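You operate a simulated robot arm through the tools that you are given. There is no shell and no other tool. Be economical: measure what you need, move in short steps, check, and stop when the job is done.

The job below is to be done with a simulated robot arm. You get a single attempt, and the scene is never put back.

JOB
Count the purple notes, then band them in yellow and put them back.
Fine: at counter 24; one band; the dial ends at yellow; the note counter and the banding machine stay on.

It is judged by the outcome, as a careful person would: the job done as asked, and still so three seconds after it is handed in. It fails if anything else is knocked over, pushed out of place, dropped, spilled or broken.

ROBOT AND FRAMES
A 5-joint arm with a two-finger parallel gripper, fixed in place. Base frame: the origin is at the foot of the arm, x ahead of it, y to its left, z up. Lengths are in m, angles in rad, forces in N, time in s.
With the tool pointing down near the work surface it reaches from about 0.26 to 0.68 m from the base axis. Its first joint turns from -1.152 to 1.152 rad. The tool tilts only in the upright plane through the base axis and itself; it spins freely about its own axis. Payload 2.9 kg.
Tool frame: the origin (TCP) lies between the finger pads and is the grasp point; the fingertips stand 0.03 m ahead of it; z points along the fingers, y is the line along which they close. Largest opening 0.11 m; finger width 0.02, thickness 0.01; the body of the gripper, 0.048 by 0.112 m, starts 0.055 m behind the TCP.
Orientation is that of the tool frame in the base frame, as [roll, pitch, yaw] about the fixed x, y, z axes, in that order (R = Rz(yaw) Ry(pitch) Rx(roll)). With the fingers straight down and closing along the base's y, the tool's x points along the base's -x, its y along +y and its z along -z.

CONTROLS
- The arm moves only by the tool apply_moves. Its argument "rows" is a list of rows, each an object of numbers (a shift or turn left out is 0, a gripper value left out holds the last): "tx", "ty", "tz": the shift along the tool's x, y, z in units of 50 mm (1.0 is 50 mm); "ax", "ay", "az": the turn, a rotation vector about the tool's x, y, z in units of 4 degrees (1.0 is 4 degrees). In form: [{"tx": .., "ty": .., "tz": .., "ax": .., "ay": .., "az": ..}, ...]. A call has 1 to 10 rows; each row shifts and turns the commanded pose from where the row before left it, along the tool's axes as they then stand. "grip" is the closure, from 0 (fully open) to 1 (shut), set as the call begins (left out, the last holds). A call with a number of a shift or a turn outside -1 to 1 is refused whole. Rows are played at 5 a second. More than 0.05 m and 0.15 rad between two rows, or a gripper value outside its range, and nothing of the call is played. A pose out of reach is approached as far as the arm can. The call stops where the force on the tool passes 40 N (or 10 N more than at its start, if that is more) or the arm is blocked; 0.2 s more then pass. Each finger travels about 0.108 m/s and halts on what it meets, pressing with about 25 N; the grip force reading is that of the motor and also rises with nothing between the fingers. The clock runs only during rows and for 0.2 s after the last one: add rows that do not move to give the fingers time. It gives the time, the measured TCP pose, the force on the tool (base axes), the opening and the grip force at its end, in the units of the frame above (readings bear some noise), with the torque about the TCP (base axes, N m) and any sound that the robot's microphone picked up.
- Cameras (640 x 400 px; columns grow to the right, rows downward): "scene" is fixed at [0.0264, -0.4565, 0.586]; the picture's right is [0.80, -0.61, 0.00], its down [-0.44, -0.58, -0.68] and it looks along [0.41, 0.54, -0.73] (base axes); focal length 222 px, centre (320, 200). "wrist" rides on the gripper at [0.072, 0.017, -0.103] in the tool frame; the picture's right is [-0.23, 0.97, 0.00], its down [-0.76, -0.18, -0.62] and it looks along [-0.61, -0.14, 0.78] (tool axes); focal length 222 px, centre (320, 200). There is no depth. A picture from a camera that has moved, and an enlarged one, comes with that camera's place and axes in the base frame and with its lens.
- snapshot(camera): a new picture of that camera. The clock stands still meanwhile.
- close_up(camera, box): a new picture of the part [left, top, right, bottom] of that camera's present view, enlarged. The clock stands still meanwhile.
- job_done(): hands the job in; it is judged then, once.

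Work in short steps. Places have to be worked out from the pictures, the camera data and where the tool is seen: move nearer, look again, correct. Check each grasp and each placing, and mend what went wrong. You have 120 turns and 64 pictures in all, those below and enlarged ones among them. Open the gripper and draw the arm clear of the work before you hand the job in, unless the task says otherwise; then end with one line.

The tools are called after "Call:" as a command line: name --argument value ..., lists and objects as JSON in quotes. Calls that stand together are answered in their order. apply_moves: Moves the arm, as the interface text tells. Its arguments: {"type":"object","properties":{"rows":{"type":"array"},"grip":{"type":"number"}},"required":["rows"]} The other tools are called the same way: snapshot (camera) takes a picture; close_up (camera, box) takes an enlarged picture of a part of a camera's view; job_done () hands the job in.

At the start:

```text
time: 0.0
position: [0.3734, -0.1801, 0.3816]
tcp_rot: [-3.142, 0.0, -3.14]
wrist_force: [0.1, -0.2, 0.3]
ft_torque: [-0.02, -0.01, -0.03]
grip_width: 0.11
gripper_force: 0.2
```

scene: 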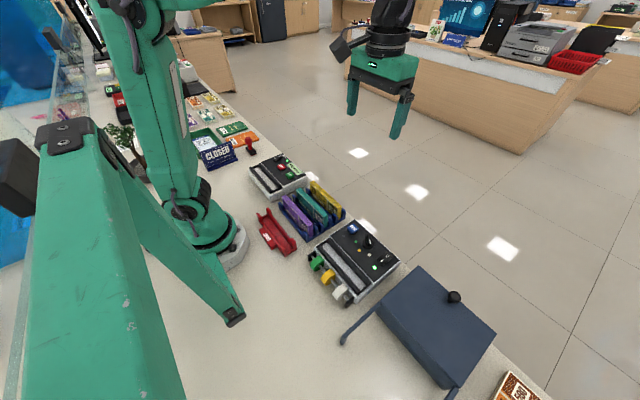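
wrist: 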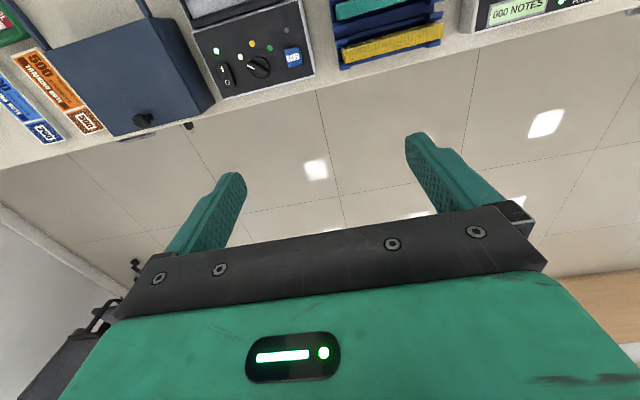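

The counter, the note holder and the bander sit near the scene's centre, so I enlarge those first.

Call:
close_up --camera "scene" --box '[240, 140, 420, 310]'

Call:
close_up --camera "wrist" --box '[160, 0, 640, 150]'

```text
2.35 times, centred on (330, 225) of scene
camera zoom: at [0.0264, -0.4565, 0.586], right [0.8, -0.61, 0.0], down [-0.44, -0.58, -0.68], along [0.41, 0.54, -0.73], focal length 522 px, centre (296, 141)
```

zoom: 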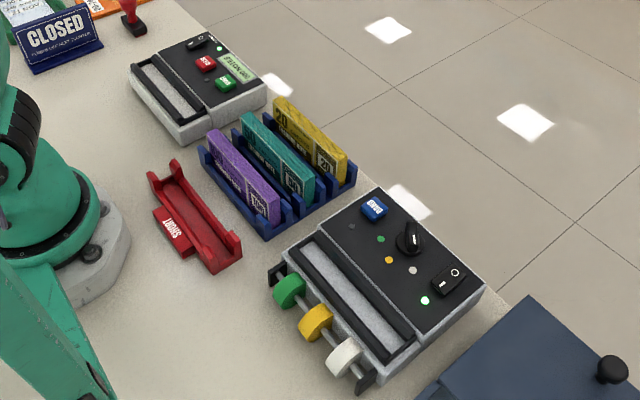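

```text
1.33 times, centred on (400, 75) of wrist
camera zoom: at [0.2994, -0.1624, 0.485], right [0.23, 0.97, 0.0], down [0.76, -0.18, 0.62], along [0.61, -0.14, -0.78], focal length 296 px, centre (213, 367)
```

zoom: 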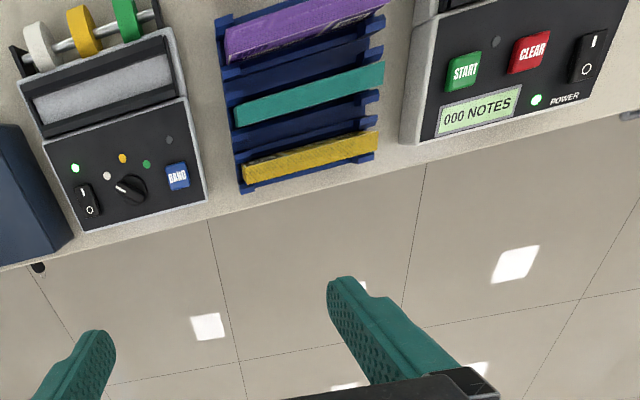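

Table top is about z=0, and the purple notes stand on edge near (0.235,-0.065) with their length along y. The fingers must therefore close along x, so I spin the tool by -90° in the clear at height.

Call:
apply_moves --rows '[{"az": -1}, {"az": -1}, {"az": -1}, {"az": -1}, {"az": -1}, {"az": -1}, {"az": -1}, {"az": -1}, {"az": -1}, {"az": -1}]'

Call:
apply_moves --rows '[{"az": -1}, {"az": -1}, {"az": -1}, {"az": -1}, {"az": -1}, {"az": -1}, {"az": -1}, {"az": -1}, {"az": -1}, {"az": -1}]'

Call:
apply_moves --rows '[{"az": -1}, {"az": -1}, {"az": -0.5}, {}]'

Call:
snapshot --camera "wrist"

```text
time: 2.2
position: [0.3723, -0.1802, 0.381]
tcp_rot: [-3.141, 0.002, -2.443]
wrist_force: [0.3, -0.3, -0.2]
ft_torque: [-0.04, 0.02, 0.02]
grip_width: 0.11
gripper_force: 0.1
```

```text
time: 4.4
position: [0.3722, -0.1802, 0.3808]
tcp_rot: [3.14, 0.0, -1.745]
wrist_force: [-0.1, -0.1, 0.1]
ft_torque: [0.01, 0.0, -0.02]
grip_width: 0.1101
gripper_force: 0.0
```

```text
time: 5.4
position: [0.3718, -0.1811, 0.3808]
tcp_rot: [3.141, 0.0, -1.571]
wrist_force: [0.5, -0.3, 0.1]
ft_torque: [0.0, -0.01, 0.0]
grip_width: 0.11
gripper_force: 0.0
```

```text
59 pictures are left
camera wrist: at [0.3547, -0.252, 0.4848], right [-0.97, 0.23, 0.0], down [0.18, 0.76, 0.62], along [0.14, 0.61, -0.78], focal length 222 px, centre (320, 200)
```

wrist: 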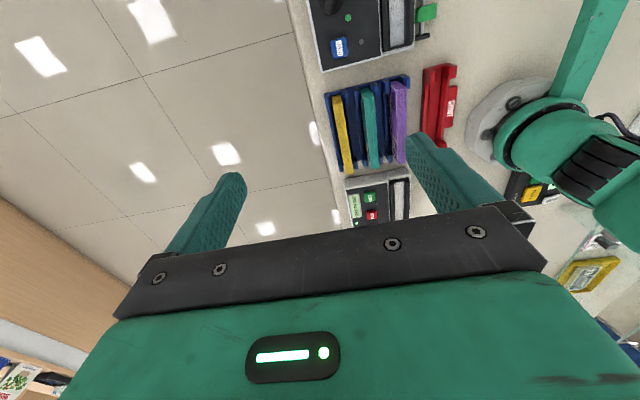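

Now +tx is base -y, +ty is base -x and +tz is down. I move back toward the items for a nearer look.

Call:
apply_moves --rows '[{"ty": 0.8, "tx": 0.6}, {"ty": 0.8, "tx": 0.6, "tz": 0.5}, {"tz": 0.5}, {}]'

Call:
snapshot --camera "wrist"

Call:
close_up --camera "wrist" --box '[200, 0, 440, 150]'

```text
refused: row 2 steps farther than a row can; nothing moved
```

```text
58 pictures are left
camera wrist: at [0.3547, -0.252, 0.4848], right [-0.97, 0.23, 0.0], down [0.18, 0.76, 0.62], along [0.14, 0.61, -0.78], focal length 222 px, centre (320, 200)
```

wrist: 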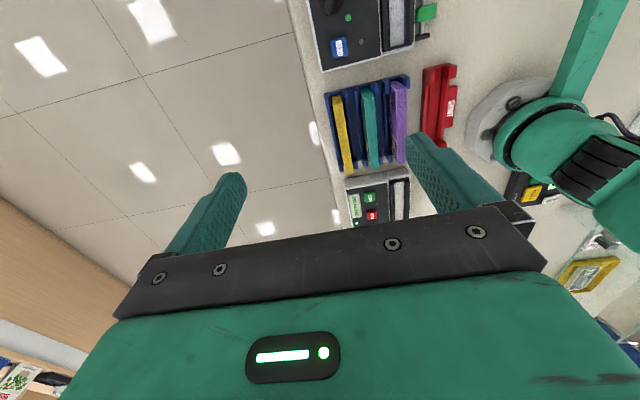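

```text
2.67 times, centred on (320, 75) of wrist
camera zoom: at [0.3547, -0.252, 0.4848], right [-0.97, 0.23, 0.0], down [0.18, 0.76, 0.62], along [0.14, 0.61, -0.78], focal length 592 px, centre (320, 533)
```

zoom: 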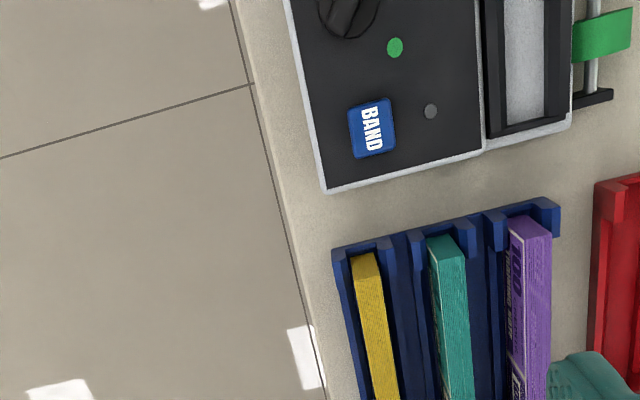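

That row was too long, so I split it into shorter shifts.

Call:
apply_moves --rows '[{"ty": 0.8}, {"ty": 0.8}, {"tx": 0.8}, {"tx": 0.4}, {"tz": 0.8}, {}]'

Call:
snapshot --camera "wrist"

```text
time: 6.8
position: [0.294, -0.2385, 0.3401]
tcp_rot: [-3.141, 0.001, -1.57]
wrist_force: [-0.3, -0.5, 0.1]
ft_torque: [-0.03, -0.01, 0.0]
grip_width: 0.1097
gripper_force: 0.1
```

```text
56 pictures are left
camera wrist: at [0.2759, -0.3107, 0.4436], right [-0.97, 0.23, 0.0], down [0.18, 0.76, 0.62], along [0.14, 0.61, -0.78], focal length 222 px, centre (320, 200)
```

wrist: 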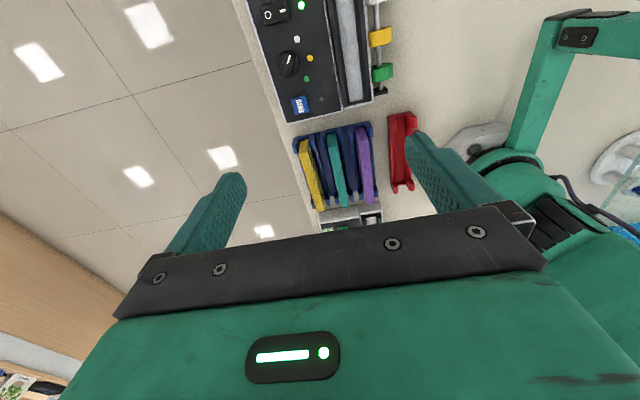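

Call:
close_up --camera "wrist" --box '[230, 0, 430, 125]'

Call:
close_up --camera "wrist" --box '[270, 90, 430, 230]'

Call:
close_up --camera "scene" --box '[250, 150, 350, 215]'

Call:
close_up --camera "scene" --box '[300, 215, 410, 310]'

```text
3.20 times, centred on (330, 62) of wrist
camera zoom: at [0.2759, -0.3107, 0.4436], right [-0.97, 0.23, 0.0], down [0.18, 0.76, 0.62], along [0.14, 0.61, -0.78], focal length 711 px, centre (288, 640)
```

zoom: 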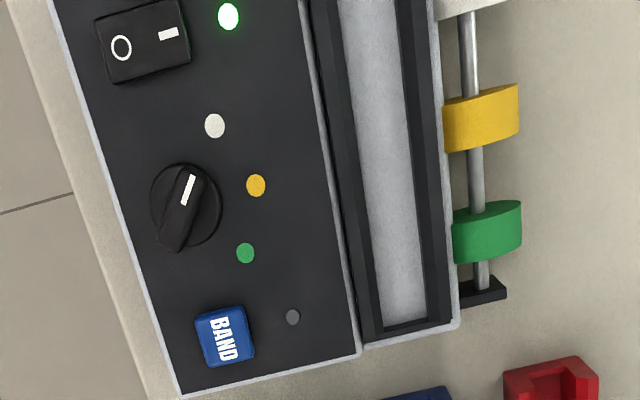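

```text
2.86 times, centred on (350, 160) of wrist
camera zoom: at [0.2759, -0.3107, 0.4436], right [-0.97, 0.23, 0.0], down [0.18, 0.76, 0.62], along [0.14, 0.61, -0.78], focal length 635 px, centre (234, 314)
```

zoom: 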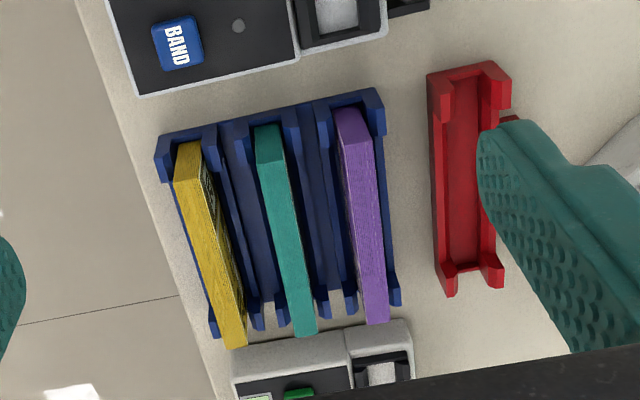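

```text
6.15 times, centred on (300, 182) of scene
camera zoom: at [0.0264, -0.4565, 0.586], right [0.8, -0.61, 0.0], down [-0.44, -0.58, -0.68], along [0.41, 0.54, -0.73], focal length 1365 px, centre (443, 308)
```

zoom: 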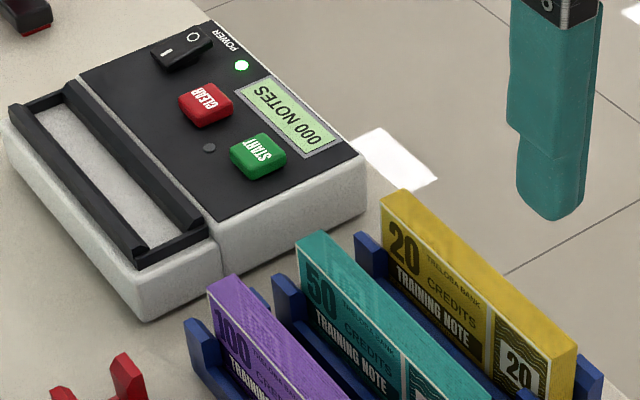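

```text
4.21 times, centred on (355, 262) of scene
camera zoom: at [0.0264, -0.4565, 0.586], right [0.8, -0.61, 0.0], down [-0.44, -0.58, -0.68], along [0.41, 0.54, -0.73], focal length 934 px, centre (173, -63)
```

zoom: 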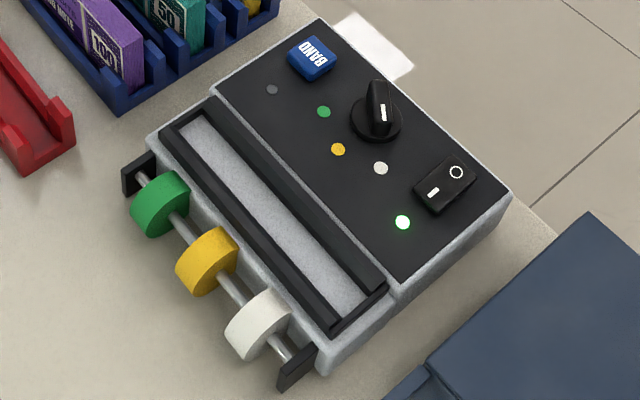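

My estimates: the purple stack is at x≈0.239, y from -0.136 to 0.002, with its top at z≈0.07-0.08. The bander pocket is at x≈0.238, y -0.20 to -0.35, and the counter pocket at x≈0.232, y 0.08 to 0.21. I part-close the fingers and come above the purple stack, off-centre toward -y to stay within reach.

Call:
apply_moves --rows '[{"tx": -0.95}, {"tx": -0.95}, {"tx": -0.95}, {"ty": 0.56}, {"ty": 0.56}, {"tz": 0.9}, {"tz": 0.9}, {"tz": 0.9}, {}]' --grip 0.6

Call:
snapshot --camera "wrist"

Call:
close_up --camera "scene" --box '[240, 140, 380, 250]'

```text
time: 8.8
position: [0.2375, -0.0949, 0.2059]
tcp_rot: [-3.141, 0.0, -1.572]
wrist_force: [1.0, -0.1, 0.2]
ft_torque: [0.0, 0.0, -0.03]
grip_width: 0.0441
gripper_force: 0.0
```

```text
51 pictures are left
camera wrist: at [0.2204, -0.1687, 0.3087], right [-0.97, 0.23, 0.0], down [0.18, 0.76, 0.62], along [0.14, 0.61, -0.78], focal length 222 px, centre (320, 200)
```

wrist: 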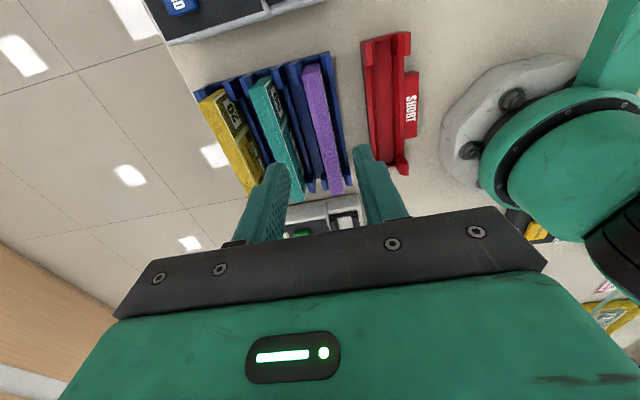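

```text
3.64 times, centred on (310, 195) of scene
camera zoom: at [0.0264, -0.4565, 0.586], right [0.8, -0.61, 0.0], down [-0.44, -0.58, -0.68], along [0.41, 0.54, -0.73], focal length 807 px, centre (356, 218)
```

zoom: 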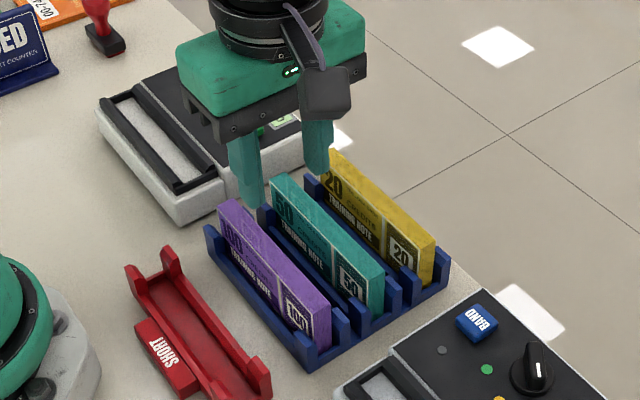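

Stack top is about z 0.06, x 0.237, in line with the fingers. I descend to z≈0.10 and check alignment.

Call:
apply_moves --rows '[{"tz": 0.7}, {"tz": 0.7}, {"tz": 0.7}, {}]'

Call:
close_up --camera "wrist" --box '[180, 20, 460, 220]'

Call:
close_up --camera "scene" --box '[260, 150, 360, 250]'

```text
time: 9.8
position: [0.2374, -0.0974, 0.0989]
tcp_rot: [-3.142, 0.0, -1.572]
wrist_force: [-0.3, 0.4, 0.5]
ft_torque: [-0.03, -0.02, 0.01]
grip_width: 0.0442
gripper_force: 0.1
```

```text
2.00 times, centred on (320, 120) of wrist
camera zoom: at [0.2195, -0.169, 0.2034], right [-0.97, 0.23, 0.0], down [0.18, 0.76, 0.62], along [0.14, 0.61, -0.78], focal length 444 px, centre (320, 360)
```

zoom: 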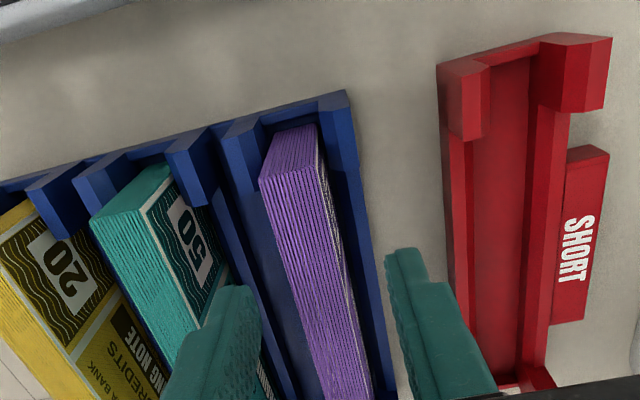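

```text
4.00 times, centred on (310, 200) of scene
camera zoom: at [0.0264, -0.4565, 0.586], right [0.8, -0.61, 0.0], down [-0.44, -0.58, -0.68], along [0.41, 0.54, -0.73], focal length 887 px, centre (360, 200)
```

zoom: 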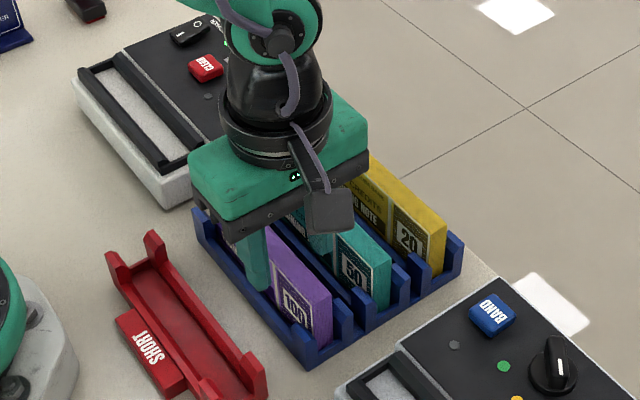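

The stack is centred at x≈0.238 between the fingers, and the low rack wall runs close outside it. I go down gradually to z≈0.066 and check tip clearance.

Call:
apply_moves --rows '[{"tz": 0.33}, {"tz": 0.33}, {}]'

Call:
close_up --camera "scene" --box '[280, 180, 340, 240]'

Call:
close_up --camera "wrist" --box '[200, 20, 440, 220]'

```text
time: 10.6
position: [0.2364, -0.0969, 0.067]
tcp_rot: [-3.141, 0.002, -1.571]
wrist_force: [0.3, 0.7, -0.7]
ft_torque: [0.01, -0.03, -0.01]
grip_width: 0.0442
gripper_force: 0.0
```

```text
6.67 times, centred on (310, 210) of scene
camera zoom: at [0.0264, -0.4565, 0.586], right [0.8, -0.61, 0.0], down [-0.44, -0.58, -0.68], along [0.41, 0.54, -0.73], focal length 1479 px, centre (387, 133)
```

zoom: 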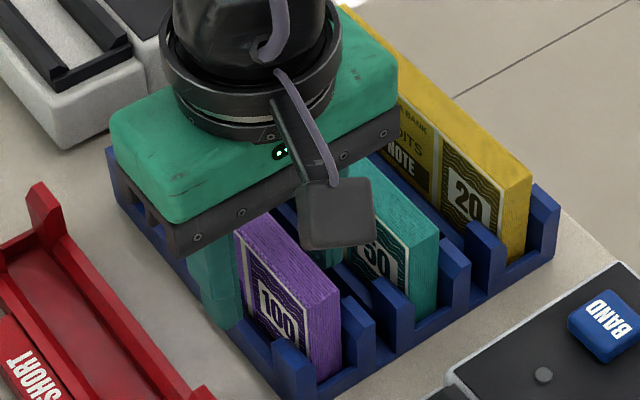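

```text
2.00 times, centred on (320, 120) of wrist
camera zoom: at [0.219, -0.1688, 0.1712], right [-0.97, 0.23, 0.0], down [0.18, 0.76, 0.62], along [0.14, 0.61, -0.78], focal length 444 px, centre (320, 360)
```

zoom: 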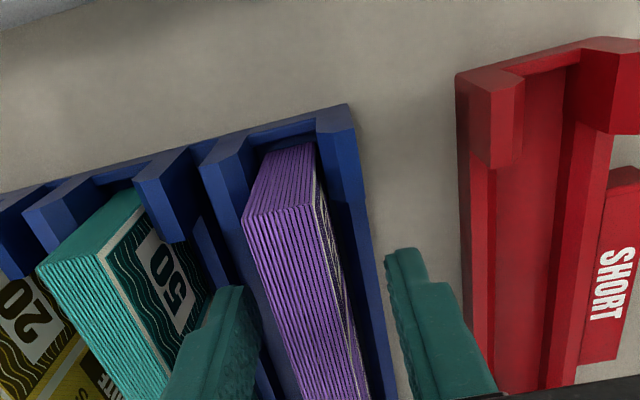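

Tips are at z≈0.037 with the stack top at about 0.065, giving good overlap and keeping clear of the low wall. Closing.

Call:
apply_moves --rows '[{}, {}, {}, {}]' --grip 1.0

Call:
close_up --camera "wrist" --box '[200, 20, 440, 220]'

```text
time: 11.6
position: [0.2373, -0.098, 0.0675]
tcp_rot: [3.141, 0.0, -1.571]
wrist_force: [0.5, 0.9, 0.1]
ft_torque: [-0.04, 0.0, 0.01]
grip_width: 0.0178
gripper_force: 24.9
```

```text
2.00 times, centred on (320, 120) of wrist
camera zoom: at [0.219, -0.1688, 0.1714], right [-0.97, 0.23, 0.0], down [0.18, 0.76, 0.62], along [0.14, 0.61, -0.78], focal length 444 px, centre (320, 360)
```

zoom: 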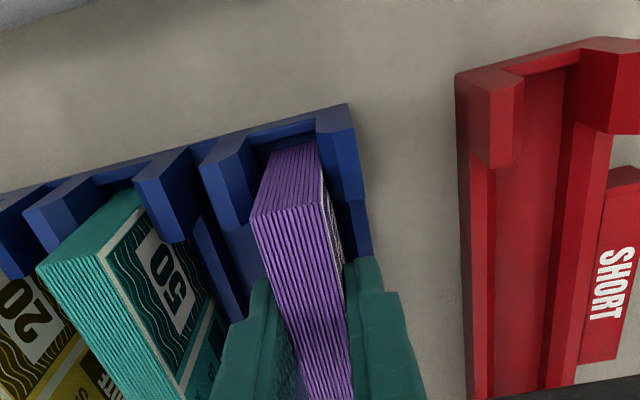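

The grasp is good, with a thickness of 0.018. I lift and move toward the counter.

Call:
apply_moves --rows '[{"tz": -0.6}, {"tz": -0.7}, {"tz": -0.7}, {}, {"tx": -0.8}, {"tx": -0.8}, {"tx": -0.8}, {}]'

Call:
snapshot --camera "wrist"

Call:
close_up --camera "scene" --box '[220, 110, 360, 230]'

```text
time: 13.4
position: [0.2363, 0.0221, 0.1663]
tcp_rot: [3.142, -0.002, -1.572]
wrist_force: [-0.3, -0.1, -1.8]
ft_torque: [-0.04, 0.0, 0.01]
grip_width: 0.0178
gripper_force: 24.4
```

```text
44 pictures are left
camera wrist: at [0.2181, -0.0499, 0.27], right [-0.97, 0.23, 0.0], down [0.18, 0.76, 0.62], along [0.14, 0.61, -0.78], focal length 222 px, centre (320, 200)
```

wrist: 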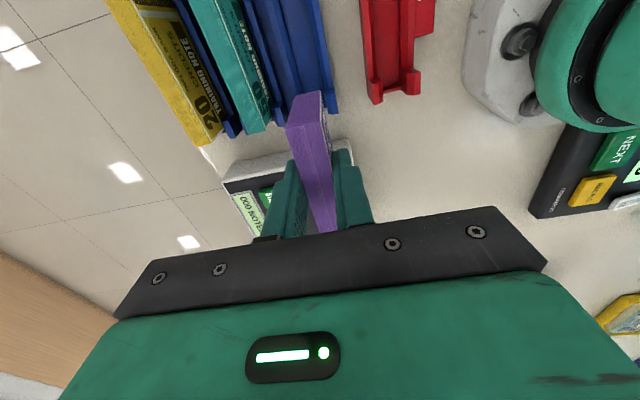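

```text
3.33 times, centred on (290, 170) of scene
camera zoom: at [0.0264, -0.4565, 0.586], right [0.8, -0.61, 0.0], down [-0.44, -0.58, -0.68], along [0.41, 0.54, -0.73], focal length 739 px, centre (420, 300)
```

zoom: 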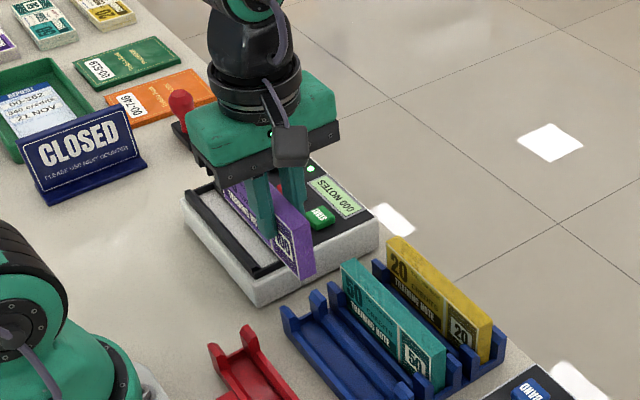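

I enlarge the counter pocket in the scene view to locate it better.

Call:
close_up --camera "scene" --box '[268, 155, 318, 205]'

```text
8.00 times, centred on (293, 180) of scene
camera zoom: at [0.0264, -0.4565, 0.586], right [0.8, -0.61, 0.0], down [-0.44, -0.58, -0.68], along [0.41, 0.54, -0.73], focal length 1774 px, centre (536, 360)
```

zoom: 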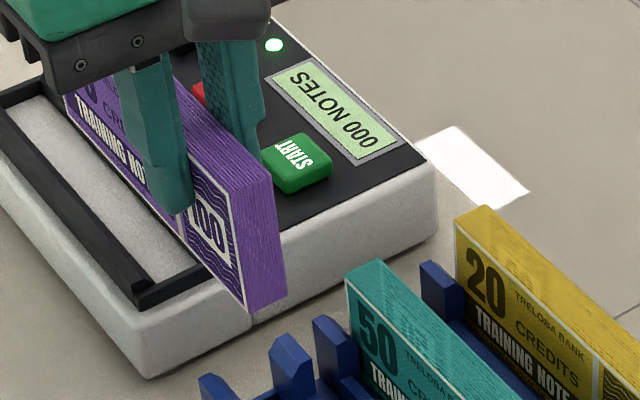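

Counter pocket body spans x 0.211–0.264 and y 0.073–0.254, with its top at z≈0.035. The stack's bottom is 0.06 below the TCP and its -y end 0.037 behind it. I move over the pocket and look again.

Call:
apply_moves --rows '[{"tx": -0.7}, {"tx": -0.7}, {"tx": -0.71}, {"tz": 0.5}, {}]'

Call:
close_up --camera "wrist" --box '[220, 60, 420, 220]'

Call:
close_up --camera "scene" --box '[240, 140, 310, 210]'

```text
time: 14.6
position: [0.2356, 0.1262, 0.143]
tcp_rot: [3.141, 0.0, -1.572]
wrist_force: [-1.1, 0.2, -1.4]
ft_torque: [-0.05, -0.02, -0.03]
grip_width: 0.0175
gripper_force: 25.6
```

```text
2.50 times, centred on (320, 140) of wrist
camera zoom: at [0.218, 0.0548, 0.2463], right [-0.97, 0.23, 0.0], down [0.18, 0.76, 0.62], along [0.14, 0.61, -0.78], focal length 555 px, centre (320, 350)
```

zoom: 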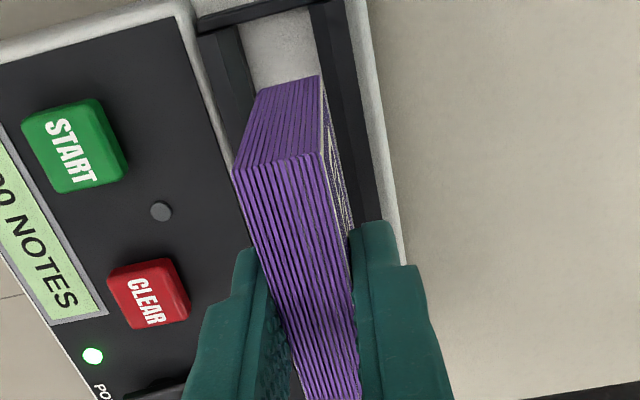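

```text
5.71 times, centred on (275, 175) of scene
camera zoom: at [0.0265, -0.4565, 0.586], right [0.8, -0.61, 0.0], down [-0.44, -0.58, -0.68], along [0.41, 0.54, -0.73], focal length 1268 px, centre (577, 343)
```

zoom: 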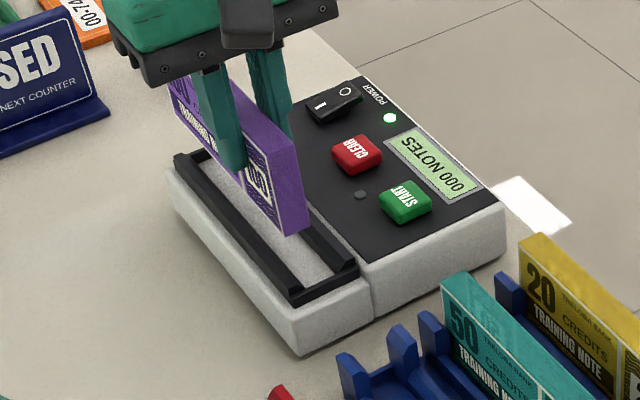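

Pocket: x 0.226–0.252, near end y≈0.08. The stack sits at x≈0.2345, y 0.0905–0.237, so it is centred along y but needs about +4 mm in x. I correct that and lower partway.

Call:
apply_moves --rows '[{"ty": -0.08}, {"tz": 0.3}, {"tz": 0.25}, {}]'

Call:
close_up --camera "wrist" --box '[220, 60, 420, 220]'

Call:
close_up --camera "scene" --box '[250, 155, 300, 205]'

```text
time: 15.6
position: [0.2405, 0.1266, 0.1148]
tcp_rot: [3.14, 0.001, -1.571]
wrist_force: [-1.1, 0.3, -0.5]
ft_torque: [-0.05, 0.0, -0.01]
grip_width: 0.0178
gripper_force: 25.0
```

```text
2.50 times, centred on (320, 140) of wrist
camera zoom: at [0.2224, 0.0558, 0.219], right [-0.97, 0.23, 0.0], down [0.18, 0.76, 0.62], along [0.14, 0.61, -0.78], focal length 555 px, centre (320, 350)
```

zoom: 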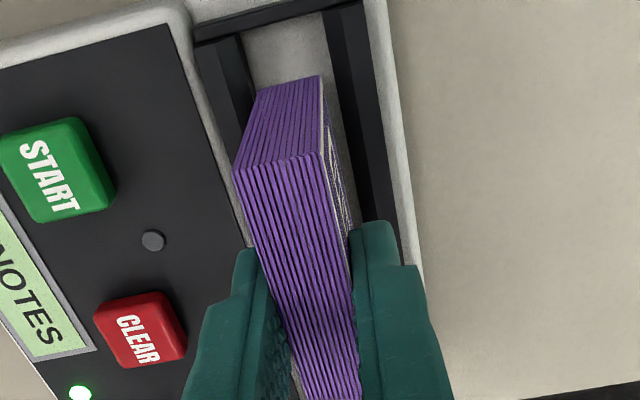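

```text
8.00 times, centred on (275, 180) of scene
camera zoom: at [0.0264, -0.4565, 0.586], right [0.8, -0.61, 0.0], down [-0.44, -0.58, -0.68], along [0.41, 0.54, -0.73], focal length 1774 px, centre (680, 360)
```

zoom: 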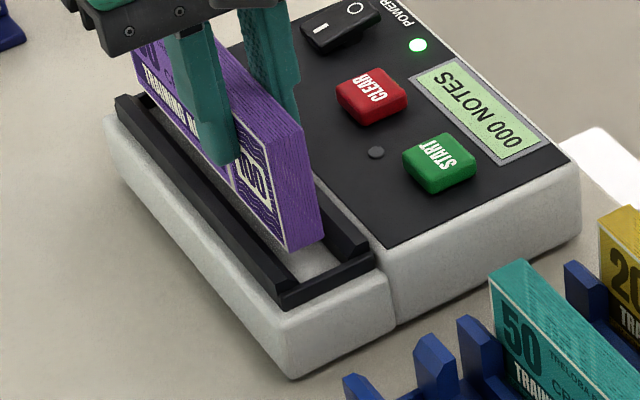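

Stack is centred in the pocket in x (0.2385). I lower it gently the rest of the way.

Call:
apply_moves --rows '[{"tz": 0.15}, {"tz": 0.12}, {"tz": 0.1}, {}]'

Call:
close_up --camera "scene" --box '[250, 155, 300, 205]'

```text
time: 16.6
position: [0.2428, 0.1282, 0.0971]
tcp_rot: [-3.136, 0.002, -1.571]
wrist_force: [1.7, 1.1, 26.5]
ft_torque: [0.02, -0.03, 0.12]
grip_width: 0.0178
gripper_force: 25.0
```

```text
8.00 times, centred on (275, 180) of scene
camera zoom: at [0.0264, -0.4566, 0.586], right [0.8, -0.61, 0.0], down [-0.44, -0.58, -0.68], along [0.41, 0.54, -0.73], focal length 1774 px, centre (680, 360)
```

zoom: 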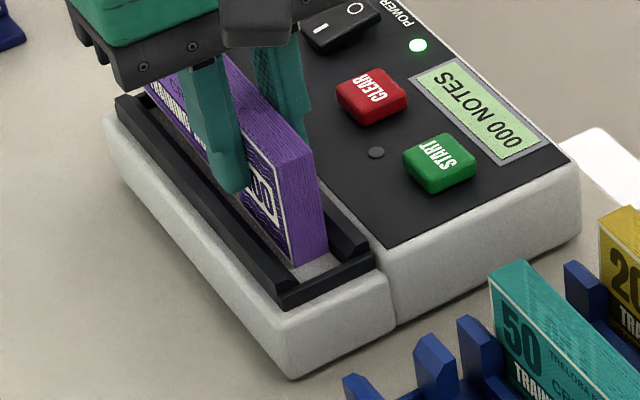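

About 26 N upward with the bottom at z≈0.037 means the stack is seated on the pocket floor. I ease up 1.5 mm and open a little.

Call:
apply_moves --rows '[{"tz": -0.03}, {}]'

Call:
apply_moves --rows '[{}, {}, {}]' --grip 0.62

Call:
close_up --camera "wrist" --box '[220, 60, 420, 220]'

```text
time: 17.2
position: [0.2397, 0.1275, 0.0967]
tcp_rot: [3.139, -0.003, -1.572]
wrist_force: [2.9, 0.0, 5.4]
ft_torque: [0.53, -0.13, -0.19]
grip_width: 0.0177
gripper_force: 25.1
```

```text
time: 18.0
position: [0.2399, 0.1278, 0.0981]
tcp_rot: [3.141, -0.001, -1.57]
wrist_force: [0.8, -0.4, -0.9]
ft_torque: [-0.03, 0.03, -0.02]
grip_width: 0.0418
gripper_force: 0.0
```

```text
2.50 times, centred on (320, 140) of wrist
camera zoom: at [0.2231, 0.0561, 0.202], right [-0.97, 0.23, 0.0], down [0.18, 0.76, 0.62], along [0.14, 0.61, -0.78], focal length 555 px, centre (320, 350)
```

zoom: 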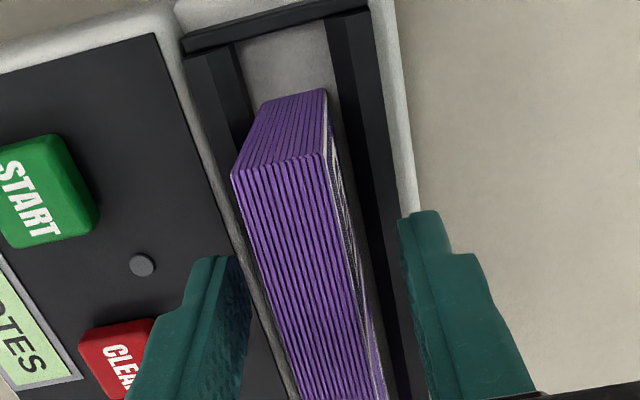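

The notes stay upright in the pocket. START's top is at about (0.312, 0.098, 0.055), so I raise, close the fingers and hover above it.

Call:
apply_moves --rows '[{"tz": -0.7}, {"tz": -0.7}, {"ty": -0.72}, {"ty": -0.72}, {"tx": 0.6}, {}]'

Call:
apply_moves --rows '[{}, {"tz": 0.5}, {"tz": 0.5}, {}]' --grip 1.0

Call:
close_up --camera "wrist" --box '[220, 60, 420, 220]'

Call:
close_up --camera "scene" --box '[250, 140, 330, 210]'

```text
time: 19.4
position: [0.3129, 0.0967, 0.169]
tcp_rot: [3.141, 0.001, -1.571]
wrist_force: [-0.2, 0.3, -0.3]
ft_torque: [0.03, -0.02, 0.01]
grip_width: 0.0417
gripper_force: 0.1
```

```text
time: 20.4
position: [0.3124, 0.0983, 0.1174]
tcp_rot: [-3.14, -0.001, -1.57]
wrist_force: [0.4, 0.0, 0.3]
ft_torque: [0.01, 0.03, 0.0]
grip_width: 0.0002
gripper_force: 24.9
```

```text
2.50 times, centred on (320, 140) of wrist
camera zoom: at [0.2953, 0.026, 0.2214], right [-0.97, 0.23, 0.0], down [0.18, 0.76, 0.62], along [0.14, 0.61, -0.78], focal length 555 px, centre (320, 350)
```

zoom: 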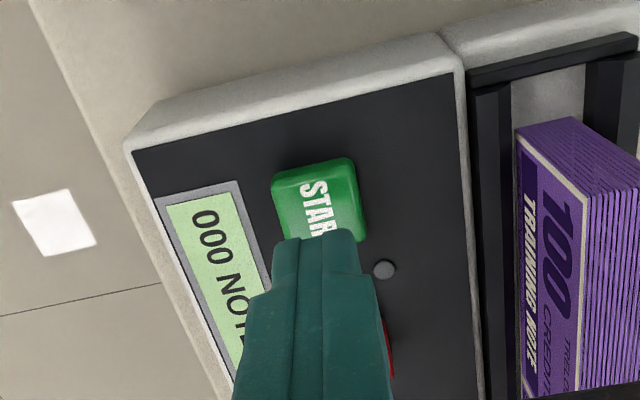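

```text
5.71 times, centred on (290, 175) of scene
camera zoom: at [0.0264, -0.4565, 0.586], right [0.8, -0.61, 0.0], down [-0.44, -0.58, -0.68], along [0.41, 0.54, -0.73], focal length 1268 px, centre (491, 343)
```

zoom: 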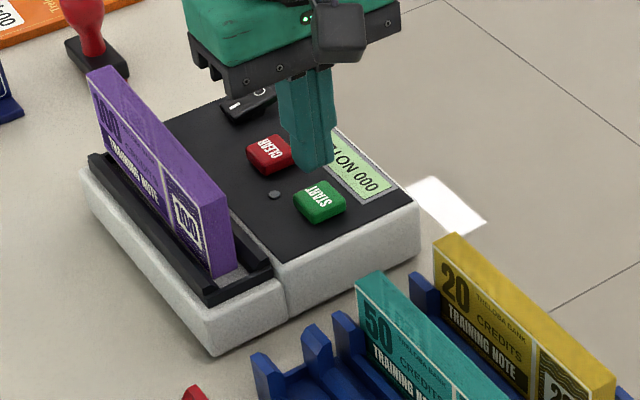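

START is right below the tips. I press down in small steps.

Call:
apply_moves --rows '[{"tz": 0.5}, {"tz": 0.1}, {"tz": 0.08}, {"tz": 0.06}, {}]'

Call:
close_up --camera "scene" --box '[250, 140, 330, 210]'

```text
time: 21.6
position: [0.3138, 0.0989, 0.083]
tcp_rot: [-3.139, 0.001, -1.571]
wrist_force: [-6.0, 7.2, 27.5]
ft_torque: [0.22, 0.22, -0.05]
grip_width: 0.0001
gripper_force: 24.7
heard: click
```

```text
5.71 times, centred on (290, 175) of scene
camera zoom: at [0.0263, -0.4565, 0.586], right [0.8, -0.61, 0.0], down [-0.44, -0.58, -0.68], along [0.41, 0.54, -0.73], focal length 1268 px, centre (491, 343)
```

zoom: 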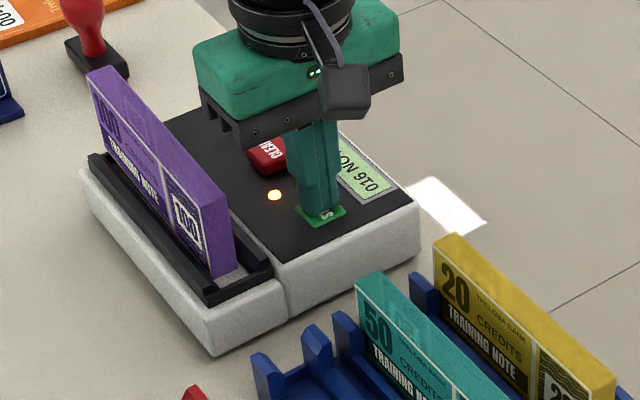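

It clicked and the counter is running at 016. I release upward and wait for the final count.

Call:
apply_moves --rows '[{"tz": -0.6}, {"tz": -0.8}, {"tz": -0.6}, {}, {}, {}, {}, {}]'

Call:
close_up --camera "scene" --box '[250, 140, 330, 210]'

```text
time: 23.4
position: [0.3117, 0.0973, 0.1816]
tcp_rot: [3.141, -0.001, -1.57]
wrist_force: [0.0, -0.5, -0.2]
ft_torque: [0.01, -0.02, 0.02]
grip_width: 0.0
gripper_force: 25.3
```

```text
5.71 times, centred on (290, 175) of scene
camera zoom: at [0.0264, -0.4565, 0.586], right [0.8, -0.61, 0.0], down [-0.44, -0.58, -0.68], along [0.41, 0.54, -0.73], focal length 1268 px, centre (491, 343)
```

zoom: 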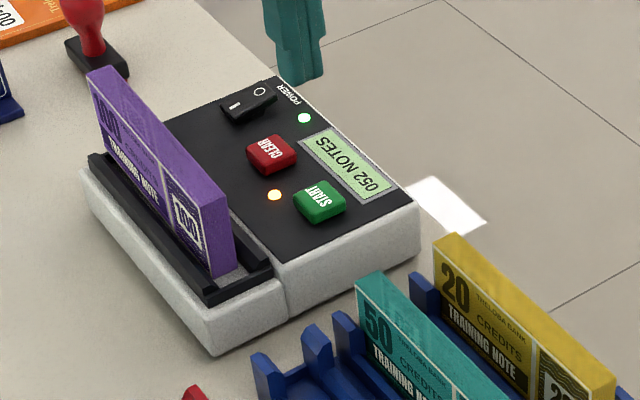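

Still counting, at 052. I wait for it to finish.

Call:
apply_moves --rows '[{}, {}, {}, {}, {}, {}, {}, {}, {}, {}]'

Call:
apply_moves --rows '[{}, {}, {}, {}, {}, {}, {}, {}, {}, {}]'

Call:
close_up --camera "scene" --box '[250, 140, 330, 210]'

```text
time: 25.6
position: [0.3122, 0.0977, 0.181]
tcp_rot: [3.141, 0.0, -1.57]
wrist_force: [0.1, 0.5, -0.5]
ft_torque: [-0.06, 0.05, 0.0]
grip_width: 0.0002
gripper_force: 25.3
```

```text
time: 27.8
position: [0.3127, 0.0962, 0.1815]
tcp_rot: [3.14, -0.001, -1.57]
wrist_force: [-0.7, -1.2, 0.1]
ft_torque: [0.02, -0.01, -0.02]
grip_width: 0.0004
gripper_force: 25.0
```

```text
5.71 times, centred on (290, 175) of scene
camera zoom: at [0.0264, -0.4565, 0.586], right [0.8, -0.61, 0.0], down [-0.44, -0.58, -0.68], along [0.41, 0.54, -0.73], focal length 1268 px, centre (491, 343)
```

zoom: 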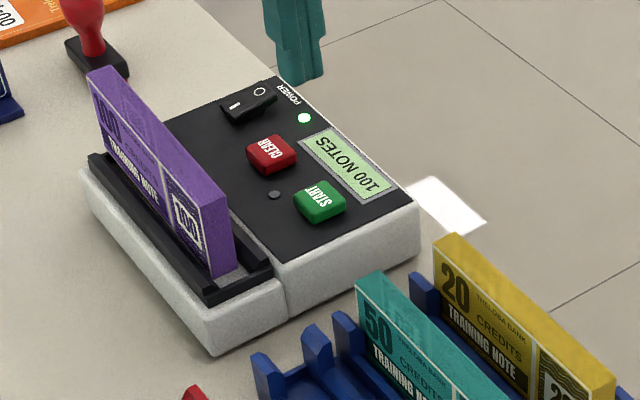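

The counter reads 100 NOTES, a full bundle, and the busy lamp is off. Next I set the bander dial while the gripper is empty, travelling over to about (0.331, -0.273).

Call:
apply_moves --rows '[{"tz": -0.4}, {"tx": 0.92}, {"tx": 0.92}, {"tx": 0.92}, {"tx": 0.92}, {"tx": 0.92}, {"tx": 0.92}, {"tx": 0.92}, {"tx": 0.92, "ty": -0.37}, {}]' --grip 0.6

Call:
close_up --camera "wrist" --box '[180, 0, 460, 200]'

Call:
close_up --camera "scene" --box '[320, 210, 410, 300]'

```text
time: 30.0
position: [0.3329, -0.2736, 0.1994]
tcp_rot: [-3.141, 0.0, -1.57]
wrist_force: [0.8, 0.4, 0.4]
ft_torque: [-0.05, 0.01, -0.02]
grip_width: 0.0437
gripper_force: 0.1
```

```text
2.00 times, centred on (320, 100) of wrist
camera zoom: at [0.3149, -0.3449, 0.3047], right [-0.97, 0.23, 0.0], down [0.18, 0.76, 0.62], along [0.14, 0.61, -0.78], focal length 444 px, centre (320, 400)
```

zoom: 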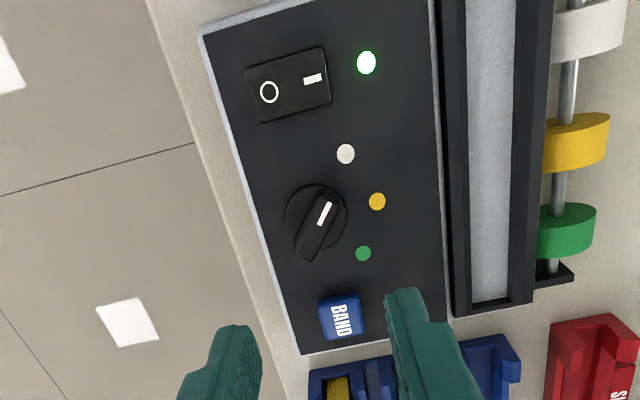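

```text
4.44 times, centred on (365, 255) of scene
camera zoom: at [0.0264, -0.4565, 0.586], right [0.8, -0.61, 0.0], down [-0.44, -0.58, -0.68], along [0.41, 0.54, -0.73], focal length 986 px, centre (120, -44)
```

zoom: 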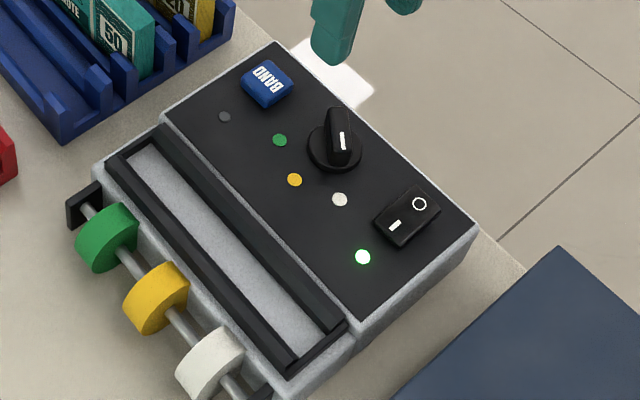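

Dial is centred at about (0.334, -0.2715) with its bar top at z≈0.08. It points at white, about 50° from yellow, and yellow lies along -x. I spin +40° so the fingers straddle the bar, then go down to z≈0.13 and check.

Call:
apply_moves --rows '[{"tx": -0.04, "ty": -0.02}, {"az": 1}, {"az": 1}, {"az": 1}, {"az": 1}, {"az": 1}, {"az": 1}, {"az": 1}, {"az": 1}, {"az": 1}]'

Call:
apply_moves --rows '[{"az": 1}, {"tz": 0.7}, {"tz": 0.7}, {}]'

Call:
close_up --camera "wrist" --box '[180, 30, 460, 230]'

Call:
close_up --camera "scene" --box '[340, 200, 400, 260]'

```text
time: 32.2
position: [0.3312, -0.2685, 0.2027]
tcp_rot: [3.141, -0.001, -2.203]
wrist_force: [-0.6, -0.5, -0.1]
ft_torque: [-0.02, 0.0, 0.01]
grip_width: 0.044
gripper_force: 0.0
```

```text
time: 33.2
position: [0.3326, -0.268, 0.132]
tcp_rot: [-3.141, 0.0, -2.269]
wrist_force: [0.0, 1.4, 0.6]
ft_torque: [0.01, 0.0, 0.0]
grip_width: 0.044
gripper_force: 0.0
```

```text
2.00 times, centred on (320, 130) of wrist
camera zoom: at [0.2721, -0.312, 0.2355], right [-0.6, 0.8, 0.0], down [0.63, 0.47, 0.62], along [0.5, 0.37, -0.78], focal length 444 px, centre (320, 340)
```

zoom: 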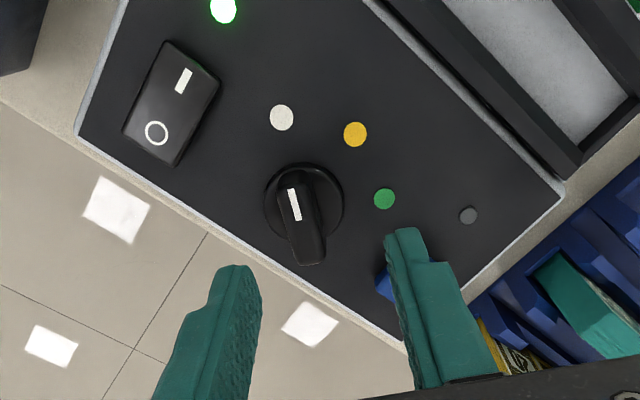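

```text
6.67 times, centred on (370, 230) of scene
camera zoom: at [0.0264, -0.4565, 0.586], right [0.8, -0.61, 0.0], down [-0.44, -0.58, -0.68], along [0.41, 0.54, -0.73], focal length 1479 px, centre (-13, 0)
```

zoom: 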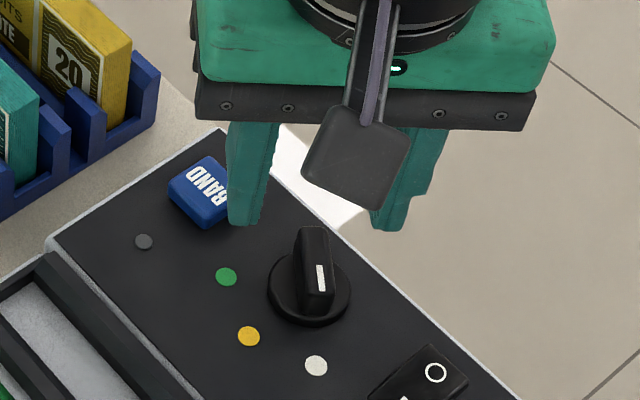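

Fingers straddle the bar at the right angle, with the knob about 6 mm further to -y. I correct and descend to z≈0.094.

Call:
apply_moves --rows '[{"tx": 0.1, "ty": -0.08}, {"tz": 0.4}, {"tz": 0.36}, {}]'

Call:
close_up --camera "wrist" --box '[180, 30, 460, 230]'

Call:
close_up --camera "scene" --box '[340, 200, 400, 260]'

```text
time: 34.2
position: [0.3329, -0.2753, 0.0928]
tcp_rot: [3.141, -0.001, -2.269]
wrist_force: [-0.1, -0.1, 0.2]
ft_torque: [-0.01, 0.01, -0.01]
grip_width: 0.0439
gripper_force: 0.1
```

```text
2.00 times, centred on (320, 130) of wrist
camera zoom: at [0.2719, -0.3187, 0.1969], right [-0.6, 0.8, 0.0], down [0.63, 0.47, 0.62], along [0.5, 0.37, -0.78], focal length 444 px, centre (320, 340)
```

zoom: 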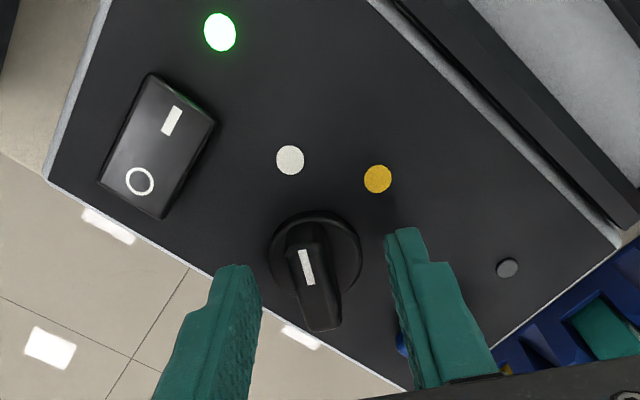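

```text
6.67 times, centred on (370, 230) of scene
camera zoom: at [0.0264, -0.4565, 0.586], right [0.8, -0.61, 0.0], down [-0.44, -0.58, -0.68], along [0.41, 0.54, -0.73], focal length 1479 px, centre (-13, 0)
```

zoom: 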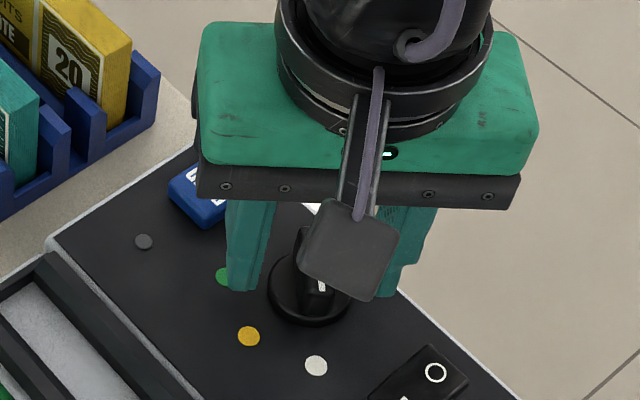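

The bar is centred between the fingers. Closing on it.

Call:
apply_moves --rows '[{}, {}, {}]' --grip 1.0

```text
time: 35.0
position: [0.3348, -0.2761, 0.0951]
tcp_rot: [-3.134, 0.0, -2.27]
wrist_force: [19.4, -16.0, -12.1]
ft_torque: [-0.01, 0.0, -0.04]
grip_width: 0.0128
gripper_force: 44.8
```

There is a 25 N side force along -tool y, so the bar is slightly off-centre. I shift that way to relieve it.

Call:
apply_moves --rows '[{"ty": -0.05}, {}]'

```text
time: 35.6
position: [0.3347, -0.2761, 0.093]
tcp_rot: [-3.141, 0.001, -2.27]
wrist_force: [-0.7, -7.4, 9.1]
ft_torque: [-0.22, -0.15, 0.0]
grip_width: 0.013
gripper_force: 44.6
```

Forces are now small. I turn the dial clockwise in stages.

Call:
apply_moves --rows '[{"az": 1}, {"az": 1}, {"az": 1}, {"az": 1}, {"az": 1}, {"az": 1}, {}]'

```text
time: 37.2
position: [0.3334, -0.2757, 0.0945]
tcp_rot: [3.141, -0.001, -2.689]
wrist_force: [-12.8, 16.5, 34.2]
ft_torque: [0.57, -0.37, -0.02]
grip_width: 0.0128
gripper_force: 44.9
```

Side load grew to about 20 N and upward to 34 N. I ease the command toward the forces, then continue.

Call:
apply_moves --rows '[{"ty": 0.04, "tz": -0.04}, {}]'

```text
time: 37.8
position: [0.3347, -0.2759, 0.0933]
tcp_rot: [-3.14, 0.001, -2.692]
wrist_force: [9.2, -24.3, -27.8]
ft_torque: [-0.6, 0.48, -0.02]
grip_width: 0.0126
gripper_force: 45.2
```

That overshot, since the arm is stiff at about 30 N/mm. I take half of it back.

Call:
apply_moves --rows '[{"ty": -0.022, "tz": 0.02}, {}]'

Call:
apply_moves --rows '[{"az": 1}, {"az": 1}, {"az": 1}, {}]'

```text
time: 38.4
position: [0.3337, -0.2763, 0.0935]
tcp_rot: [-3.14, 0.0, -2.688]
wrist_force: [13.3, -18.0, -35.1]
ft_torque: [-0.32, -0.23, -0.03]
grip_width: 0.0127
gripper_force: 44.7
```

```text
time: 39.4
position: [0.3337, -0.2762, 0.0933]
tcp_rot: [-3.14, 0.003, -2.9]
wrist_force: [11.4, -20.6, -34.5]
ft_torque: [-0.49, 0.4, -0.04]
grip_width: 0.0126
gripper_force: 44.7
```

Call:
apply_moves --rows '[{"ty": -0.015, "tz": 0.02}, {"az": 1}, {"az": 1}, {"az": 1}, {"az": 0.4}, {}]'

Call:
close_up --camera "wrist" --box '[180, 30, 460, 230]'

```text
time: 40.8
position: [0.3337, -0.275, 0.0929]
tcp_rot: [3.14, -0.003, -3.137]
wrist_force: [-4.9, 1.3, -2.0]
ft_torque: [-0.02, -0.17, -0.01]
grip_width: 0.0128
gripper_force: 44.8
```

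```text
2.00 times, centred on (320, 130) of wrist
camera zoom: at [0.2602, -0.258, 0.1978], right [0.22, 0.98, 0.0], down [0.76, -0.17, 0.62], along [0.61, -0.14, -0.78], focal length 444 px, centre (320, 340)
```

zoom: 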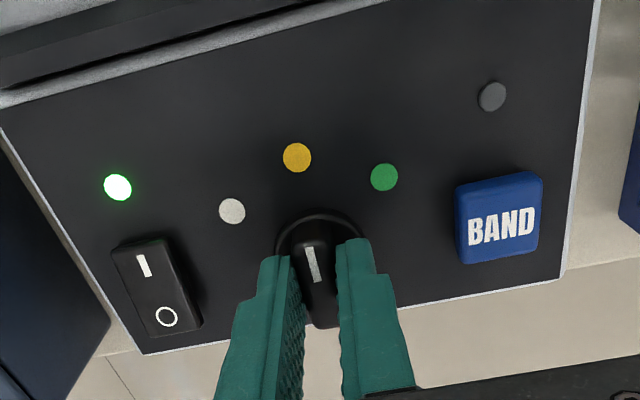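

The dial now points along -x at yellow with forces near zero. I release and lift to check.

Call:
apply_moves --rows '[{}, {}]' --grip 0.6

Call:
apply_moves --rows '[{"tz": -0.7}, {"tz": -0.7}, {"tz": -0.5}, {}]'

Call:
close_up --camera "wrist" --box '[160, 0, 480, 200]'

```text
time: 41.4
position: [0.3352, -0.2755, 0.0937]
tcp_rot: [-3.141, 0.0, -3.136]
wrist_force: [-0.1, -0.7, 0.9]
ft_torque: [0.01, 0.01, -0.02]
grip_width: 0.0441
gripper_force: 0.1
```

```text
time: 42.4
position: [0.3331, -0.2749, 0.1902]
tcp_rot: [-3.141, 0.001, -3.134]
wrist_force: [0.2, 0.1, 0.1]
ft_torque: [0.01, 0.01, -0.04]
grip_width: 0.0442
gripper_force: 0.0
```

```text
2.00 times, centred on (320, 100) of wrist
camera zoom: at [0.2594, -0.2583, 0.2945], right [0.22, 0.98, 0.0], down [0.76, -0.17, 0.62], along [0.61, -0.14, -0.78], focal length 444 px, centre (320, 400)
```

zoom: 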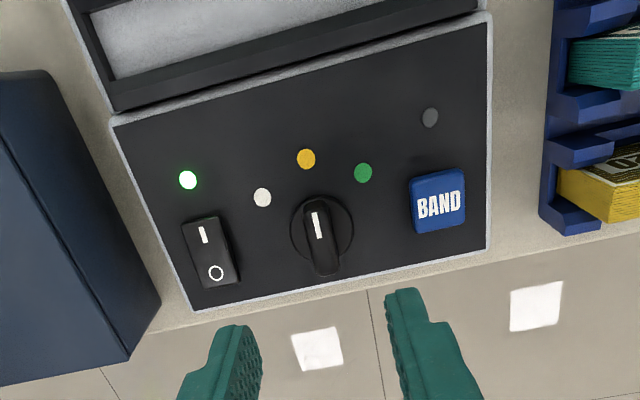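

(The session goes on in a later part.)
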